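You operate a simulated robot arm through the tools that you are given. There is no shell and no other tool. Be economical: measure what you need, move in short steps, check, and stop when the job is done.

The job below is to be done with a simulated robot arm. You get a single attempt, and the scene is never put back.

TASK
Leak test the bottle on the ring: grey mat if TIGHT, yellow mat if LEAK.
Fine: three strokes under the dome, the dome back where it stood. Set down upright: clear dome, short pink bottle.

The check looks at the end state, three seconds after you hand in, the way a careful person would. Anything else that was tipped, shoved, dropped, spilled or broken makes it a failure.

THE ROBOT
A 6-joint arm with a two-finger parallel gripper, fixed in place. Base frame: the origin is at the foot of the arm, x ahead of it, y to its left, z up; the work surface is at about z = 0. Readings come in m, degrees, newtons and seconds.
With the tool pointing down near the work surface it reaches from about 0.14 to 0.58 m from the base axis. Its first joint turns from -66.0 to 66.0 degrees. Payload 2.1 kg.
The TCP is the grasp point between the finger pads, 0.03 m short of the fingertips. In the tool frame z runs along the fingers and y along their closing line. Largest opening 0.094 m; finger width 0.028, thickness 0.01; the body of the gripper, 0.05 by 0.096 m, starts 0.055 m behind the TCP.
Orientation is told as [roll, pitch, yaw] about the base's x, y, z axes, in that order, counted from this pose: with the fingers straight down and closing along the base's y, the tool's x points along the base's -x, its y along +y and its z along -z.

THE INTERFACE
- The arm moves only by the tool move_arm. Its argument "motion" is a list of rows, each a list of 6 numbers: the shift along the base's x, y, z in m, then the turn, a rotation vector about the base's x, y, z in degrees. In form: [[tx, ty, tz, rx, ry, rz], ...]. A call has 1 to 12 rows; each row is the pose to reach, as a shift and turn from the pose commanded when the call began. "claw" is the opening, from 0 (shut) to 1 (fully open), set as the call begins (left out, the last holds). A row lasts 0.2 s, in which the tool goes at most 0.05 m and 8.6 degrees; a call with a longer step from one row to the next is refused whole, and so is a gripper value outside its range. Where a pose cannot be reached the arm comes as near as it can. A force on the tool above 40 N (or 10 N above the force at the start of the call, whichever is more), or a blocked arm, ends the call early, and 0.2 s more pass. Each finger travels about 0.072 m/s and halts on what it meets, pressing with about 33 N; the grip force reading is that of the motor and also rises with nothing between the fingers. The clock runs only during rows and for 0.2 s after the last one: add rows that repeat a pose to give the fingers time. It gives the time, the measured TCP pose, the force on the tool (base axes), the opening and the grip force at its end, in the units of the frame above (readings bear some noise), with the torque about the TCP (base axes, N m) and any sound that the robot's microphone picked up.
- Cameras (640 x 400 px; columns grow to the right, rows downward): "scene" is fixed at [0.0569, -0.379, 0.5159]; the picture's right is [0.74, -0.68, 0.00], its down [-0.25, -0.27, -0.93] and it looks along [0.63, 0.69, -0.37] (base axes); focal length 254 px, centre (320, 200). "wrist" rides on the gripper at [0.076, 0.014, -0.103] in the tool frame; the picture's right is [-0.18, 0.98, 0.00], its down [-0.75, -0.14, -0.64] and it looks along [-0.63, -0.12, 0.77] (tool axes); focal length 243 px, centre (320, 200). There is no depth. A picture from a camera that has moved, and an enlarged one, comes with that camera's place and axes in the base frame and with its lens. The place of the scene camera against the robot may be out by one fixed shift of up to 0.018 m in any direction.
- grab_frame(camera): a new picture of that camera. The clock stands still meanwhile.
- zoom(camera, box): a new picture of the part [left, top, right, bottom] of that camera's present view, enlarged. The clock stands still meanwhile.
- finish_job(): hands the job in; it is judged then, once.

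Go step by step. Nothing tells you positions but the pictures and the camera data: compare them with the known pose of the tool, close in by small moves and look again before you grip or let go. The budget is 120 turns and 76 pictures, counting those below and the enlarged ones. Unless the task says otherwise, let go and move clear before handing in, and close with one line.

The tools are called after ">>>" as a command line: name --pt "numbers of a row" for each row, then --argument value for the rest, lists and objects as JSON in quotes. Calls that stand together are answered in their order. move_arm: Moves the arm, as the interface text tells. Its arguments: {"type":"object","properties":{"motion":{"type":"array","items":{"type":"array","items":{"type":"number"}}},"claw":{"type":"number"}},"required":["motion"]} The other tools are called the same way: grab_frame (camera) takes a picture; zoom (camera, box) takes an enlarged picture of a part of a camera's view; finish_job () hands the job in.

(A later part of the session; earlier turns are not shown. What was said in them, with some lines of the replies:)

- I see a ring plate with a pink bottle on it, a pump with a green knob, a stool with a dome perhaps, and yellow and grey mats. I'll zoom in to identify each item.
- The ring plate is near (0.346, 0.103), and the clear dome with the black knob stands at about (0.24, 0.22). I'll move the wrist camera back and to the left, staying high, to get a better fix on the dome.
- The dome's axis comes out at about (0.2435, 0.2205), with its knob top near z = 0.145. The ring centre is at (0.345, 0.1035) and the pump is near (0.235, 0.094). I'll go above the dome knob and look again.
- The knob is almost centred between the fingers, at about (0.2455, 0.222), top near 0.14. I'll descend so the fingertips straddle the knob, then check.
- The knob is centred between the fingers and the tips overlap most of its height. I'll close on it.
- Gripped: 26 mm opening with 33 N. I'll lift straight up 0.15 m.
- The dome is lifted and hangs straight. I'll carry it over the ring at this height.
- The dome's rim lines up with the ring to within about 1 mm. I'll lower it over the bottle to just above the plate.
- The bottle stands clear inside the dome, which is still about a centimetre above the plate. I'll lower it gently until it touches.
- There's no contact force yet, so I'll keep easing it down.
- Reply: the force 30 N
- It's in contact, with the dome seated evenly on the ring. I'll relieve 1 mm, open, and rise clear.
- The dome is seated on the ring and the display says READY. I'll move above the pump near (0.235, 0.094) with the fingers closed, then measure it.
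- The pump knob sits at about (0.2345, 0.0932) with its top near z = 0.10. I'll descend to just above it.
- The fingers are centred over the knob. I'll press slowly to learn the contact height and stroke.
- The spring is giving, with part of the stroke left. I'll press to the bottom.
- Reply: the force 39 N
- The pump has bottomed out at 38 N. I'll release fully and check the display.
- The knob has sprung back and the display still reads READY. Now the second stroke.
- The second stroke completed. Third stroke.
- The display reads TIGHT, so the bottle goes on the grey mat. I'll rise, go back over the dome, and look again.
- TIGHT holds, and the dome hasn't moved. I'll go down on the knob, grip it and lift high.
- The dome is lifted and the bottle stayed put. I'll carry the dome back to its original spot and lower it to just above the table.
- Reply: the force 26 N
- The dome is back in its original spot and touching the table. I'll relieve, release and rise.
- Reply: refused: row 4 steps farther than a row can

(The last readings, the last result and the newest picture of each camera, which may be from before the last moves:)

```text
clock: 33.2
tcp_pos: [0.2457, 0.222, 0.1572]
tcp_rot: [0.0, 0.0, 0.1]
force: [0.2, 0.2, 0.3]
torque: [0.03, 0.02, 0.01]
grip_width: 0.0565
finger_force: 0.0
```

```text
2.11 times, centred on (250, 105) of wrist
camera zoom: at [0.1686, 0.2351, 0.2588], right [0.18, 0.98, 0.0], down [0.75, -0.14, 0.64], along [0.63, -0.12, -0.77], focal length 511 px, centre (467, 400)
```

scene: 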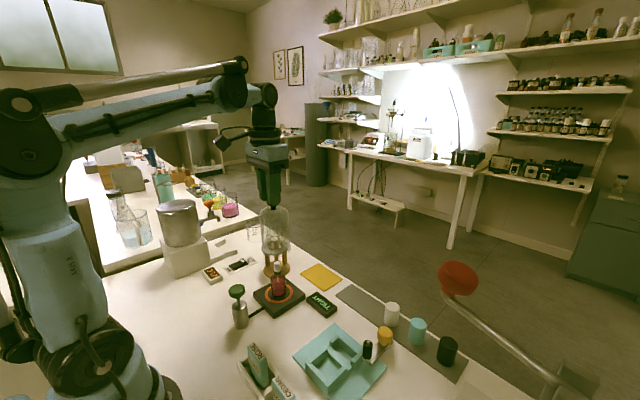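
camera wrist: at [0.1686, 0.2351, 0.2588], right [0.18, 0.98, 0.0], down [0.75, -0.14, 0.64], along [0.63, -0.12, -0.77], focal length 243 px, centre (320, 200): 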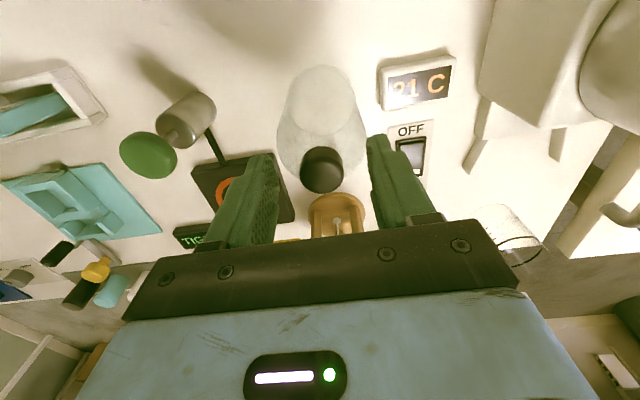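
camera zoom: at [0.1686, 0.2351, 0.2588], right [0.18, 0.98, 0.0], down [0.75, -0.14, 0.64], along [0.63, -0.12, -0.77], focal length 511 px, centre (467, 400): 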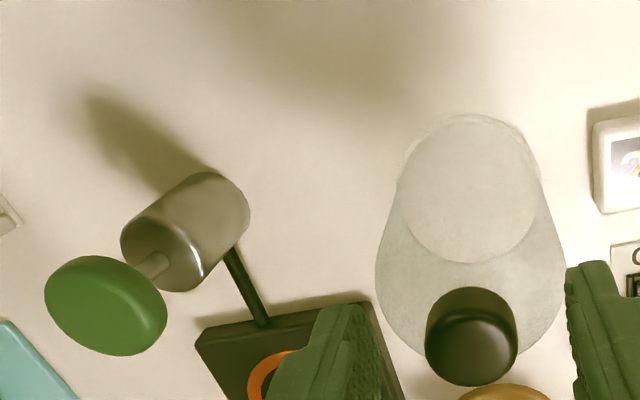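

The dome stands upright, freed, and within about 3 mm of where it was. The rise was refused because one step was too long, so I'll redo it and move over the bottle.

>>> move_arm --pt "0 0 0.02 0 0 0" --pt "0 0 0.06 0 0 0" --pt "0 0 0.1 0 0 0" --pt "0 0 0.13 0 0 0" --pt "0.03 -0.036 0.13 0 0 0" --pt "0.06 -0.072 0.13 0 0 0" --pt "0.09 -0.108 0.13 0 0 0" --pt "0.1 -0.119 0.13 0 0 0" --pt "0.1 -0.119 0.13 0 0 0"

>>> grab_frame --camera "wrist"

>>> zoom --camera "wrist" --box '[100, 10, 380, 200]'

>>> zoom --camera "scene" --box '[195, 240, 275, 335]'

>>> zoom --camera "scene" --box '[250, 250, 430, 350]'

```text
clock: 35.2
tcp_pos: [0.3456, 0.1011, 0.2884]
tcp_rot: [0.1, 0.0, 0.0]
force: [-0.4, -0.3, 0.3]
torque: [0.01, 0.01, 0.02]
grip_width: 0.0564
finger_force: 0.0
```

```text
34 pictures are left
camera wrist: at [0.2689, 0.1139, 0.389], right [0.18, 0.98, 0.0], down [0.75, -0.14, 0.64], along [0.63, -0.12, -0.77], focal length 243 px, centre (320, 200)
```

wrist: 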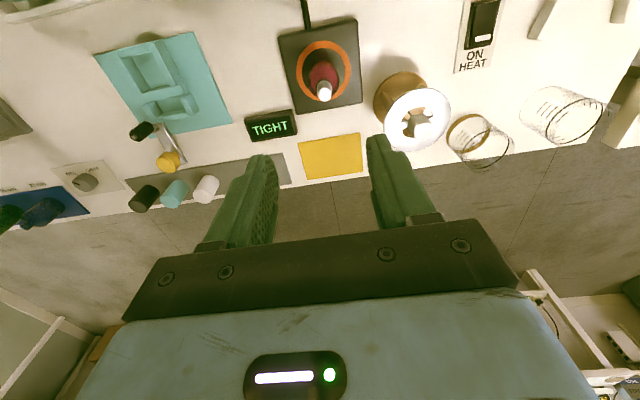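

```text
2.11 times, centred on (240, 105) of wrist
camera zoom: at [0.2689, 0.1139, 0.389], right [0.18, 0.98, 0.0], down [0.75, -0.14, 0.64], along [0.63, -0.12, -0.77], focal length 511 px, centre (488, 400)
```

zoom: 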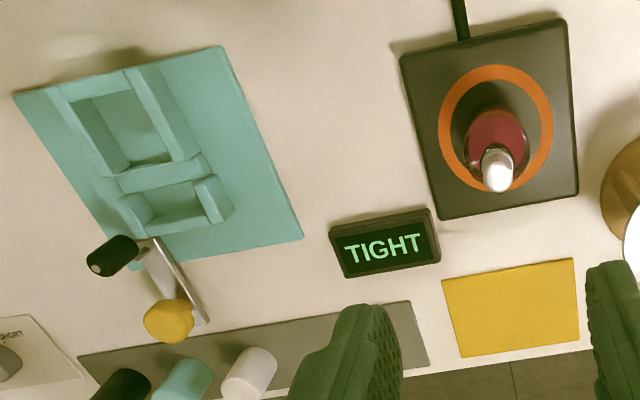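

```text
4.21 times, centred on (235, 288) of scene
camera zoom: at [0.0569, -0.379, 0.5159], right [0.74, -0.68, 0.0], down [-0.25, -0.27, -0.93], along [0.63, 0.69, -0.37], focal length 1071 px, centre (678, -168)
```

zoom: 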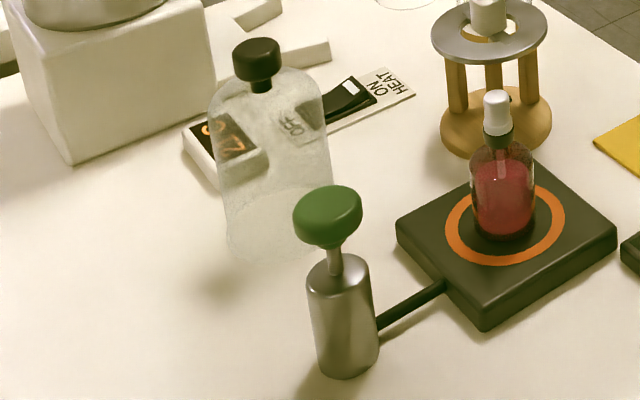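

```text
3.56 times, centred on (340, 300) of scene
camera zoom: at [0.0569, -0.379, 0.5159], right [0.74, -0.68, 0.0], down [-0.25, -0.27, -0.93], along [0.63, 0.69, -0.37], focal length 904 px, centre (249, -156)
```

zoom: 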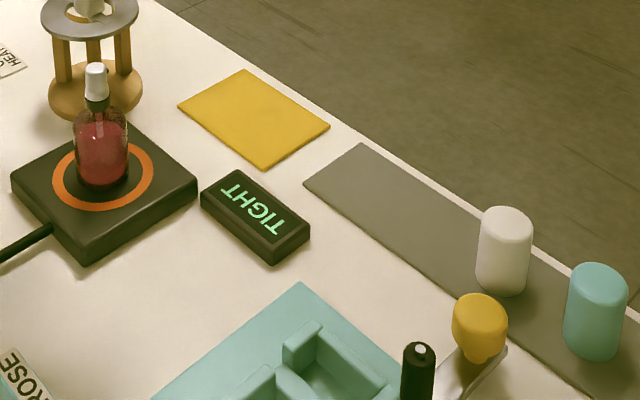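

The bottle stands at (0.346, 0.103), with its top near z = 0.118 and a body about 41 mm wide. The free part of the grey mat spans x 0.468–0.534 and y 0.009 to about −0.14, so I'll aim for (0.50, −0.06). First I'll open wider and descend partway around the bottle.

>>> move_arm --pt "0.0008 0.0008 -0.04 0 0 0" --pt "0.0008 0.0008 -0.08 0 0 0" --pt "0.0008 0.0008 -0.12 0 0 0" --pt "0.0008 0.0008 -0.14 0 0 0" --pt "0.0008 0.0008 -0.14 0 0 0" --claw 0.78

>>> zoom --camera "wrist" --box '[200, 20, 440, 220]'

>>> zoom --camera "scene" --box '[230, 220, 330, 320]'

```text
clock: 36.4
tcp_pos: [0.3439, 0.104, 0.1475]
tcp_rot: [0.0, -0.1, 0.0]
force: [0.8, 0.3, -0.4]
torque: [-0.04, -0.03, 0.01]
grip_width: 0.0732
finger_force: 0.0
```

```text
2.00 times, centred on (320, 120) of wrist
camera zoom: at [0.2685, 0.1175, 0.2489], right [0.18, 0.98, 0.0], down [0.75, -0.14, 0.64], along [0.63, -0.12, -0.77], focal length 485 px, centre (320, 360)
```

zoom: 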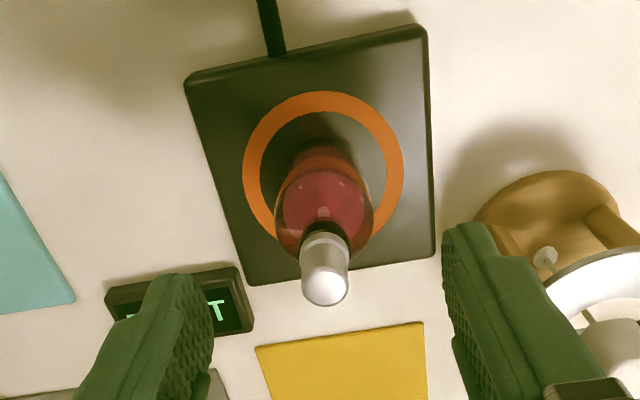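

```text
4.00 times, centred on (280, 270) of scene
camera zoom: at [0.0569, -0.379, 0.5159], right [0.74, -0.68, 0.0], down [-0.25, -0.27, -0.93], along [0.63, 0.69, -0.37], focal length 1018 px, centre (480, -80)
```

zoom: 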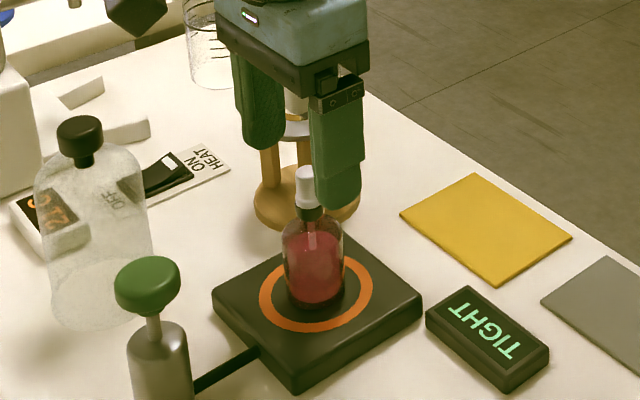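

The bottle is centred between the fingers and the tripod is clear. I'll descend to body height.

>>> move_arm --pt "0 0 -0.025 0 0 0" --pt "0 0 -0.05 0 0 0" --pt "0 0 -0.065 0 0 0" --pt "0 0 -0.0705 0 0 0" --pt "0 0 -0.0705 0 0 0"

>>> zoom --camera "wrist" --box '[200, 20, 440, 220]'

>>> zoom --camera "scene" --box '[230, 220, 330, 320]'

```text
clock: 37.6
tcp_pos: [0.3457, 0.1048, 0.0772]
tcp_rot: [0.1, -0.2, -0.1]
force: [-0.2, -0.3, 0.0]
torque: [0.03, -0.03, -0.01]
grip_width: 0.0734
finger_force: 0.1
```

```text
2.00 times, centred on (320, 120) of wrist
camera zoom: at [0.2694, 0.1172, 0.1784], right [0.18, 0.98, 0.0], down [0.75, -0.14, 0.64], along [0.63, -0.12, -0.77], focal length 485 px, centre (320, 360)
```

zoom: 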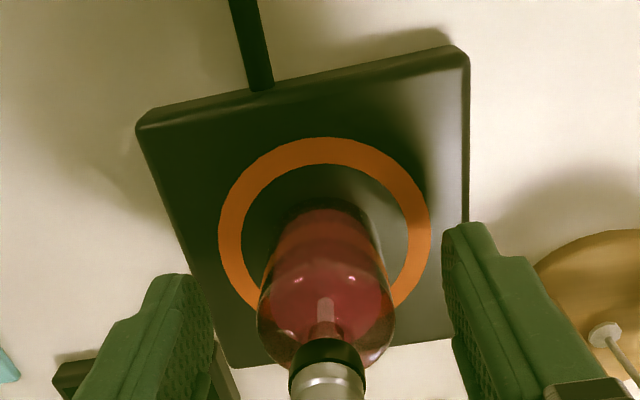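

```text
4.00 times, centred on (280, 270) of scene
camera zoom: at [0.0569, -0.379, 0.5159], right [0.74, -0.68, 0.0], down [-0.25, -0.27, -0.93], along [0.63, 0.69, -0.37], focal length 1018 px, centre (480, -80)
```

zoom: 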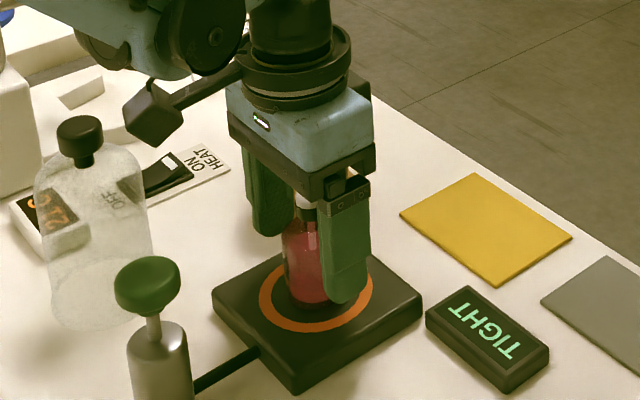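

The fingers straddle the body and nothing is touching. I'll grip and lift slightly.

>>> move_arm --pt "0 0 0 0 0 0" --pt "0 0 0 0 0 0" --pt "0 0 0 0 0 0" --pt "0 0 0 0 0 0" --claw 0

>>> move_arm --pt "0 0 0.005 0 0 0" --pt "0 0 0.02 0 0 0" --pt "0 0 0.05 0 0 0" --pt "0 0 0.08 0 0 0" --pt "0 0 0.08 0 0 0"

>>> zoom --camera "scene" --box '[220, 190, 340, 320]'

```text
clock: 38.6
tcp_pos: [0.3456, 0.1035, 0.0771]
tcp_rot: [0.1, -0.1, 0.0]
force: [-0.4, 0.3, 0.2]
torque: [-0.01, 0.0, -0.02]
grip_width: 0.0398
finger_force: 32.8
```

```text
clock: 39.8
tcp_pos: [0.3444, 0.1028, 0.1593]
tcp_rot: [0.1, -0.1, 0.0]
force: [-0.4, 0.3, -1.0]
torque: [-0.04, 0.0, -0.02]
grip_width: 0.013
finger_force: 33.4
```

```text
3.08 times, centred on (280, 255) of scene
camera zoom: at [0.0569, -0.379, 0.5159], right [0.74, -0.68, 0.0], down [-0.25, -0.27, -0.93], along [0.63, 0.69, -0.37], focal length 783 px, centre (443, 31)
```

zoom: 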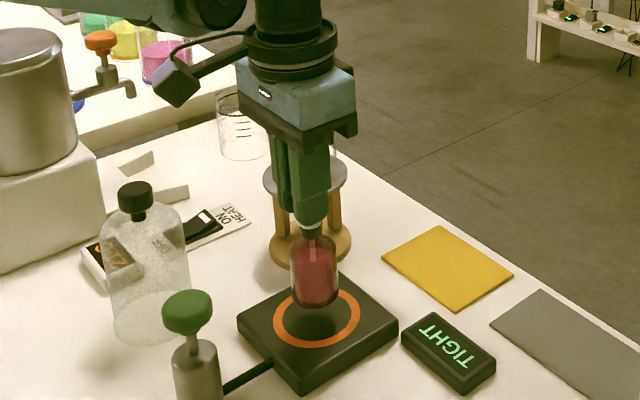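

The body slipped down through the fingers, and they now hold the bottle by the neck and cap at 13 mm. I'll look closely before doing anything.

>>> zoom --camera "scene" --box '[255, 235, 305, 300]'

>>> zoom --camera "wrist" --box '[220, 20, 420, 220]'

```text
6.15 times, centred on (280, 268) of scene
camera zoom: at [0.0569, -0.379, 0.5159], right [0.74, -0.68, 0.0], down [-0.25, -0.27, -0.93], along [0.63, 0.69, -0.37], focal length 1566 px, centre (566, -215)
```

zoom: 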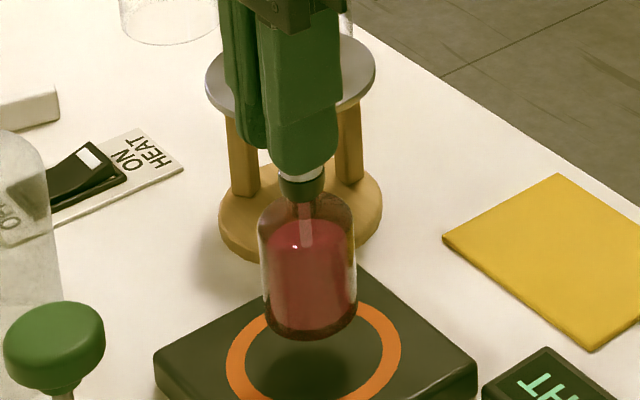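

```text
2.00 times, centred on (320, 120) of wrist
camera zoom: at [0.2677, 0.1165, 0.2598], right [0.18, 0.98, 0.0], down [0.75, -0.14, 0.64], along [0.63, -0.12, -0.77], focal length 485 px, centre (320, 360)
```

zoom: 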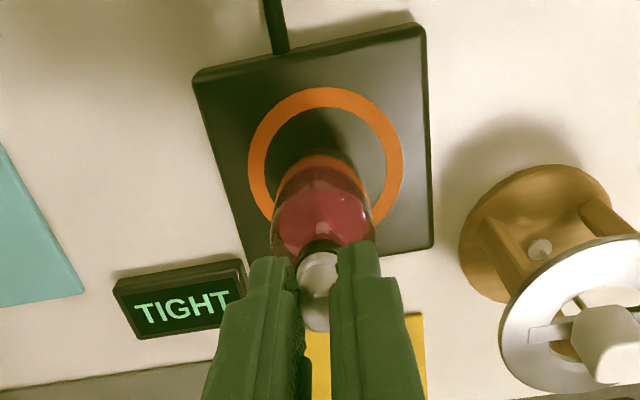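

The fingers are holding the dropper's cap with the bottle hanging upright about 3 cm over the plate. That grip isn't trustworthy, so I'll lower it back onto the ring and take it again lower on the body.

>>> move_arm --pt "0 0 -0.005 0 0 0" --pt "0 0 -0.01 0 0 0" --pt "0 0 -0.015 0 0 0" --pt "0 0 -0.02 0 0 0"

>>> zoom --camera "scene" --box '[255, 245, 305, 310]'

```text
clock: 40.8
tcp_pos: [0.345, 0.1038, 0.1382]
tcp_rot: [0.1, -0.1, 0.0]
force: [-0.1, 0.9, -1.8]
torque: [0.02, 0.01, 0.0]
grip_width: 0.0131
finger_force: 33.0
```

```text
6.15 times, centred on (280, 278) of scene
camera zoom: at [0.0569, -0.379, 0.5159], right [0.74, -0.68, 0.0], down [-0.25, -0.27, -0.93], along [0.63, 0.69, -0.37], focal length 1566 px, centre (566, -277)
```

zoom: 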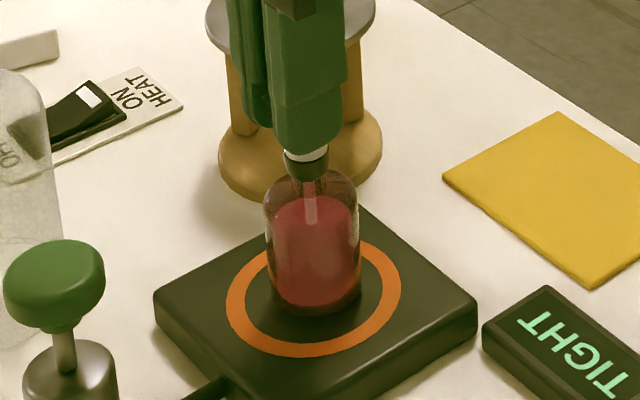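

The hold is stable for now and the bottle's bottom is close to the plate. I'll keep lowering in small steps until it touches.

>>> move_arm --pt "0 0 -0.002 0 0 0" --pt "0 0 -0.004 0 0 0" --pt "0 0 -0.006 0 0 0"

>>> move_arm --pt "0 0 -0.001 0 0 0" --pt "0 0 -0.002 0 0 0"

>>> zoom --camera "scene" --box '[255, 245, 305, 310]'

```text
clock: 41.6
tcp_pos: [0.3452, 0.1038, 0.1323]
tcp_rot: [0.2, -0.1, 0.0]
force: [-0.1, 0.2, 22.4]
torque: [0.29, -0.18, 0.01]
grip_width: 0.0134
finger_force: 32.9
```

```text
clock: 42.2
tcp_pos: [0.3457, 0.1044, 0.1277]
tcp_rot: [0.0, -0.1, 0.0]
force: [1.1, 0.2, 19.6]
torque: [0.38, -0.18, 0.03]
grip_width: 0.0133
finger_force: 32.9
```

```text
6.15 times, centred on (280, 278) of scene
camera zoom: at [0.0568, -0.379, 0.5159], right [0.74, -0.68, 0.0], down [-0.25, -0.27, -0.93], along [0.63, 0.69, -0.37], focal length 1566 px, centre (566, -277)
```

zoom: 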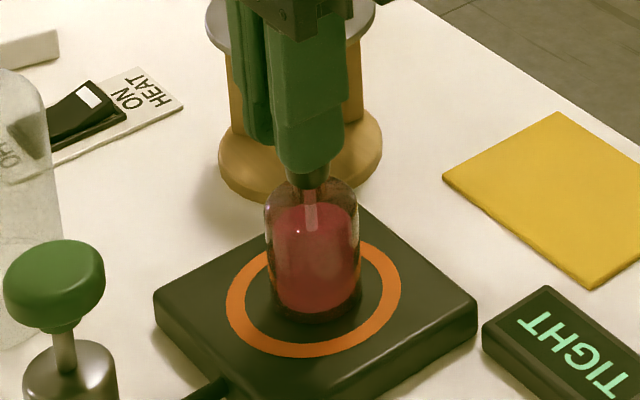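

The bottle is on the plate, and the cap grip only slid at about 20 N. That's far above the bottle's roughly 1 N weight, so this cylindrical cap grip is a good one. I'll lift a little and verify it holds.

>>> move_arm --pt "0 0 0.003 0 0 0" --pt "0 0 0.01 0 0 0" --pt "0 0 0.02 0 0 0" --pt "0 0 0.03 0 0 0" --pt "0 0 0.03 0 0 0"

>>> zoom --camera "scene" --box '[255, 235, 305, 300]'

>>> zoom --camera "wrist" --box '[220, 20, 420, 220]'

```text
clock: 43.4
tcp_pos: [0.3451, 0.1043, 0.1599]
tcp_rot: [0.2, 0.0, 0.0]
force: [0.0, 0.1, -0.8]
torque: [-0.05, 0.02, -0.02]
grip_width: 0.0132
finger_force: 33.0
```

```text
6.15 times, centred on (280, 268) of scene
camera zoom: at [0.0569, -0.379, 0.5159], right [0.74, -0.68, 0.0], down [-0.25, -0.27, -0.93], along [0.63, 0.69, -0.37], focal length 1566 px, centre (566, -215)
```

zoom: 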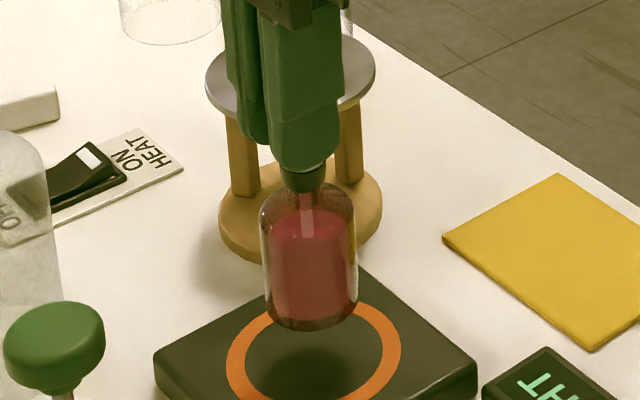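

```text
2.00 times, centred on (320, 120) of wrist
camera zoom: at [0.269, 0.1171, 0.2607], right [0.18, 0.98, 0.0], down [0.75, -0.14, 0.64], along [0.63, -0.12, -0.77], focal length 485 px, centre (320, 360)
```

zoom: 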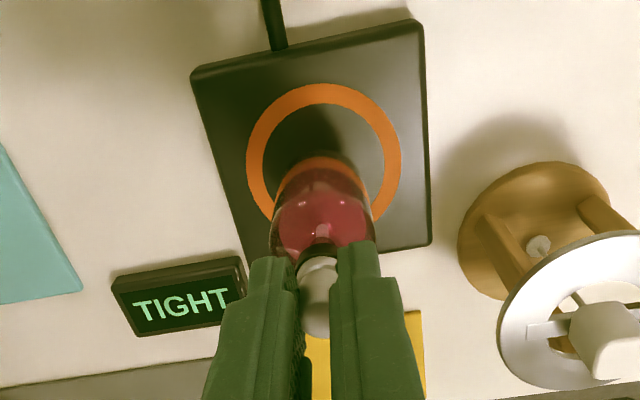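

The grip holds well and the bottle is upright. I'll raise it 3 cm more and carry it smoothly to above the free part of the grey mat.

>>> move_arm --pt "0 0 0.015 0 0 0" --pt "0.005 -0.005 0.03 0 0 0" --pt "0.02 -0.021 0.03 0 0 0" --pt "0.042 -0.0445 0.03 0 0 0" --pt "0.064 -0.068 0.03 0 0 0" --pt "0.086 -0.091 0.03 0 0 0" --pt "0.108 -0.1145 0.03 0 0 0" --pt "0.13 -0.138 0.03 0 0 0" --pt "0.145 -0.154 0.03 0 0 0" --pt "0.152 -0.1615 0.03 0 0 0" --pt "0.154 -0.1635 0.03 0 0 0" --pt "0.154 -0.1635 0.03 0 0 0"

>>> grab_frame --camera "wrist"

>>> zoom --camera "scene" --box '[280, 190, 460, 340]'

```text
clock: 46.0
tcp_pos: [0.5001, -0.0593, 0.1884]
tcp_rot: [0.2, -0.1, 0.0]
force: [-0.4, -0.3, -0.8]
torque: [0.02, 0.01, 0.01]
grip_width: 0.0132
finger_force: 33.1
```

```text
19 pictures are left
camera wrist: at [0.423, -0.0461, 0.2897], right [0.18, 0.98, 0.0], down [0.75, -0.14, 0.64], along [0.63, -0.12, -0.77], focal length 243 px, centre (320, 200)
```

wrist: 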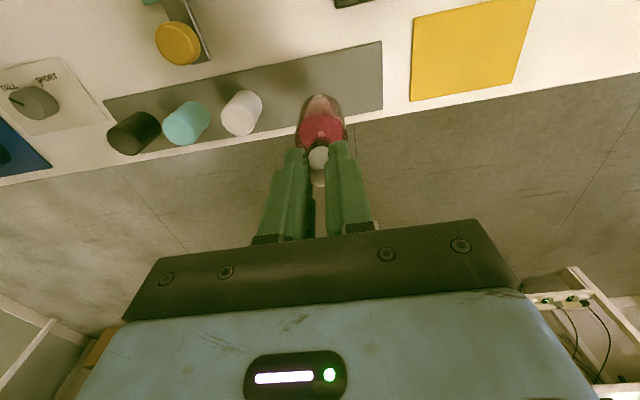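

```text
2.67 times, centred on (370, 265) of scene
camera zoom: at [0.0569, -0.379, 0.5159], right [0.74, -0.68, 0.0], down [-0.25, -0.27, -0.93], along [0.63, 0.69, -0.37], focal length 678 px, centre (187, 27)
```

zoom: 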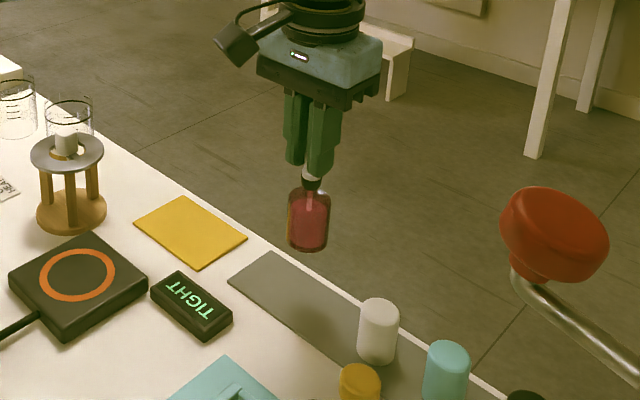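

The mat's middle lies directly under the bottle, at (0.50, −0.06), and the white cylinder is well away. I'll lower to just above the mat.

>>> move_arm --pt "0 0 -0.02 0 0 0" --pt "0 0 -0.04 0 0 0" --pt "0 0 -0.055 0 0 0" --pt "0 0 -0.065 0 0 0" --pt "0 0 -0.069 0 0 0" --pt "0 0 -0.069 0 0 0"

>>> zoom --camera "scene" --box '[310, 230, 420, 330]'

>>> zoom --camera "wrist" --box '[180, 0, 460, 200]'

```text
clock: 47.4
tcp_pos: [0.4995, -0.0594, 0.1196]
tcp_rot: [0.1, -0.2, 0.0]
force: [-0.1, -0.8, -0.8]
torque: [0.03, 0.01, -0.02]
grip_width: 0.0132
finger_force: 33.0
```

```text
4.00 times, centred on (365, 280) of scene
camera zoom: at [0.0569, -0.379, 0.5159], right [0.74, -0.68, 0.0], down [-0.25, -0.27, -0.93], along [0.63, 0.69, -0.37], focal length 1018 px, centre (140, -120)
```

zoom: 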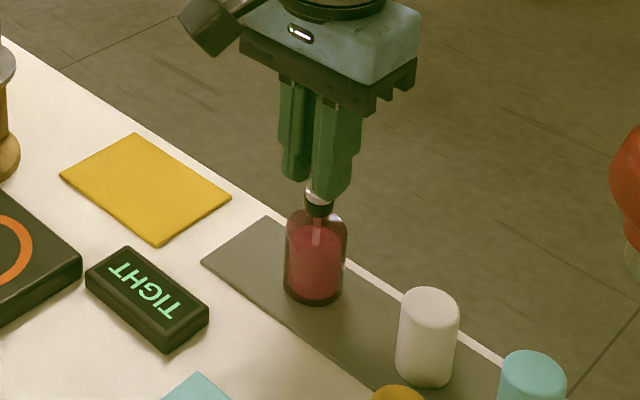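

```text
2.00 times, centred on (320, 100) of wrist
camera zoom: at [0.4225, -0.046, 0.2212], right [0.18, 0.98, 0.0], down [0.75, -0.14, 0.64], along [0.63, -0.12, -0.77], focal length 485 px, centre (320, 400)
```

zoom: 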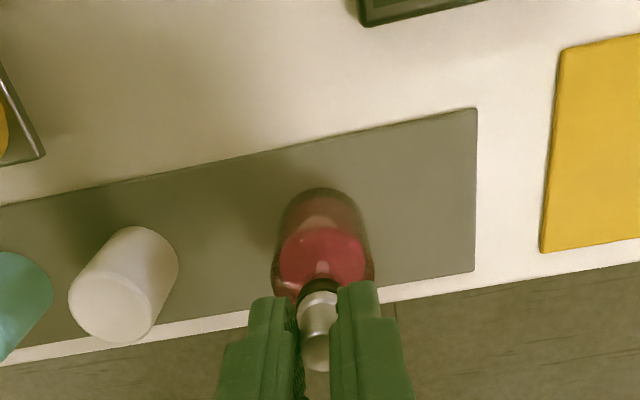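

The bottle is over the mat's middle and upright. I'll ease it down to contact.

>>> move_arm --pt "0 0 -0.002 0 0 0" --pt "0 0 -0.004 0 0 0" --pt "0 0 -0.006 0 0 0"

>>> move_arm --pt "0 0 -0.001 0 0 0" --pt "0 0 -0.001 0 0 0"

```text
clock: 48.2
tcp_pos: [0.4996, -0.0609, 0.1158]
tcp_rot: [0.0, 0.0, 0.0]
force: [-1.0, 1.3, 24.1]
torque: [0.13, -0.03, 0.1]
grip_width: 0.0143
finger_force: 32.9
```

```text
clock: 48.8
tcp_pos: [0.4995, -0.0601, 0.1129]
tcp_rot: [0.1, -0.2, 0.0]
force: [1.0, 3.3, 24.1]
torque: [0.16, -0.28, 0.02]
grip_width: 0.0152
finger_force: 33.4
```

It's in contact with the mat. I'll relieve the push slightly and check before releasing.

>>> move_arm --pt "0 0 0.001 0 0 0" --pt "0 0 0.001 0 0 0"

>>> zoom --camera "scene" --box '[330, 240, 400, 320]'

>>> zoom --camera "wrist" --box '[180, 0, 460, 200]'

```text
clock: 49.4
tcp_pos: [0.4992, -0.0601, 0.1144]
tcp_rot: [0.0, -0.1, 0.0]
force: [3.1, -0.4, 2.7]
torque: [0.03, -0.36, 0.04]
grip_width: 0.015
finger_force: 33.2
```

```text
5.00 times, centred on (365, 280) of scene
camera zoom: at [0.0569, -0.379, 0.5159], right [0.74, -0.68, 0.0], down [-0.25, -0.27, -0.93], along [0.63, 0.69, -0.37], focal length 1272 px, centre (95, -200)
```

zoom: 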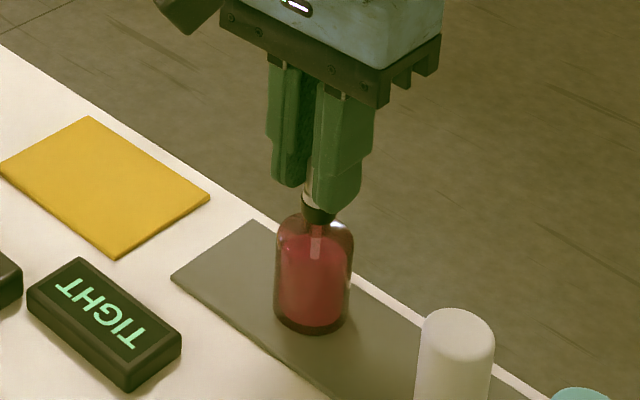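

```text
2.00 times, centred on (320, 100) of wrist
camera zoom: at [0.4224, -0.0466, 0.2151], right [0.18, 0.98, 0.0], down [0.75, -0.14, 0.64], along [0.63, -0.12, -0.77], focal length 485 px, centre (320, 400)
```

zoom: 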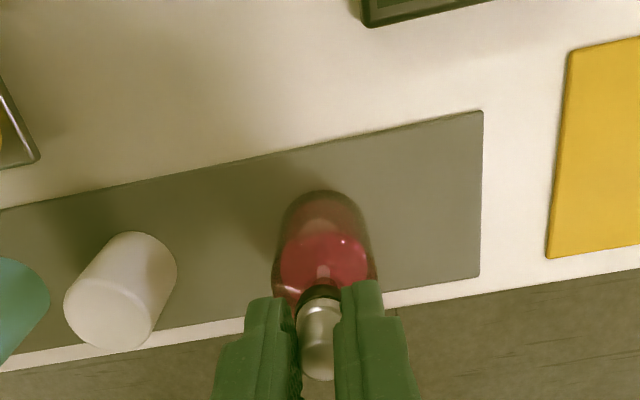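

The bottle rests on the mat, looking upright, with little residual force. I'll release it.

>>> move_arm --pt "0 0 0 0 0 0" --pt "0 0 0 0 0 0" --pt "0 0 0 0 0 0" --claw 0.5

>>> zoom --camera "scene" --box '[330, 240, 400, 320]'

```text
clock: 50.2
tcp_pos: [0.4992, -0.0595, 0.1141]
tcp_rot: [0.1, 0.0, 0.0]
force: [-0.2, 0.0, 0.4]
torque: [-0.02, 0.02, -0.03]
grip_width: 0.0471
finger_force: 0.1
```

```text
5.00 times, centred on (365, 280) of scene
camera zoom: at [0.0569, -0.379, 0.5159], right [0.74, -0.68, 0.0], down [-0.25, -0.27, -0.93], along [0.63, 0.69, -0.37], focal length 1272 px, centre (95, -200)
```

zoom: 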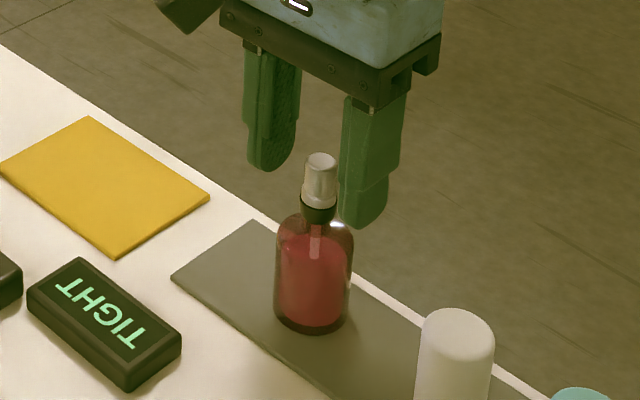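

The bottle stands free and upright on the grey mat. I'll rise straight up, clear of it, and check the whole scene.

>>> move_arm --pt "0 0 0.03 0 0 0" --pt "0 0 0.07 0 0 0" --pt "0 0 0.11 0 0 0" --pt "0 0 0.15 0 0 0" --pt "-0.03 0 0.18 0 0 0" --pt "-0.03 0 0.18 0 0 0"

>>> grab_frame --camera "scene"

>>> zoom --camera "scene" --box '[190, 220, 440, 376]'

```text
clock: 51.6
tcp_pos: [0.4692, -0.0602, 0.2939]
tcp_rot: [0.1, -0.1, 0.1]
force: [-0.4, -0.5, -0.5]
torque: [0.0, 0.01, 0.01]
grip_width: 0.0469
finger_force: 0.0
```

```text
12 pictures are left
```

scene: 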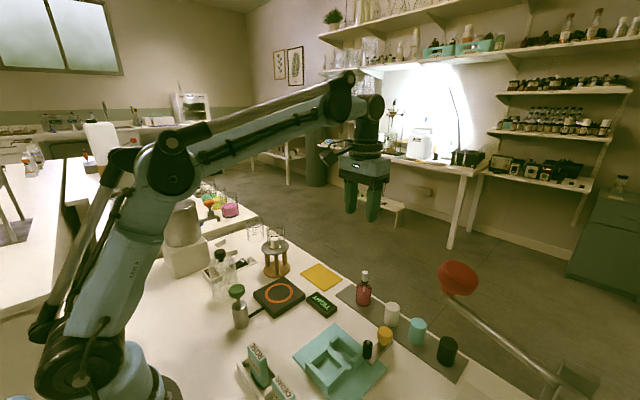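

```text
2.56 times, centred on (315, 298) of scene
camera zoom: at [0.0569, -0.379, 0.5159], right [0.74, -0.68, 0.0], down [-0.25, -0.27, -0.93], along [0.63, 0.69, -0.37], focal length 651 px, centre (333, -51)
```

zoom: 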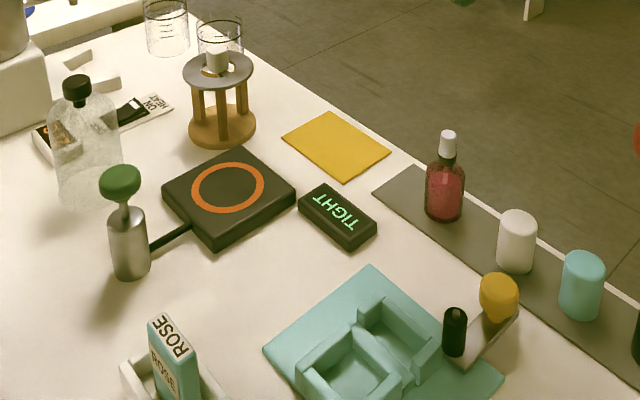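

The bottle stands upright on the grey mat, the dome is back in its place, and nothing else has moved. I'll hand the job in.

>>> finish_job

```text
The job is handed in.
```

The bottle tested TIGHT after three strokes under the dome and now stands upright on the grey mat; the dome is upright within about 4 mm of where it stood, and the bottle slipped once in the grip during the lift but did not tip or spill.
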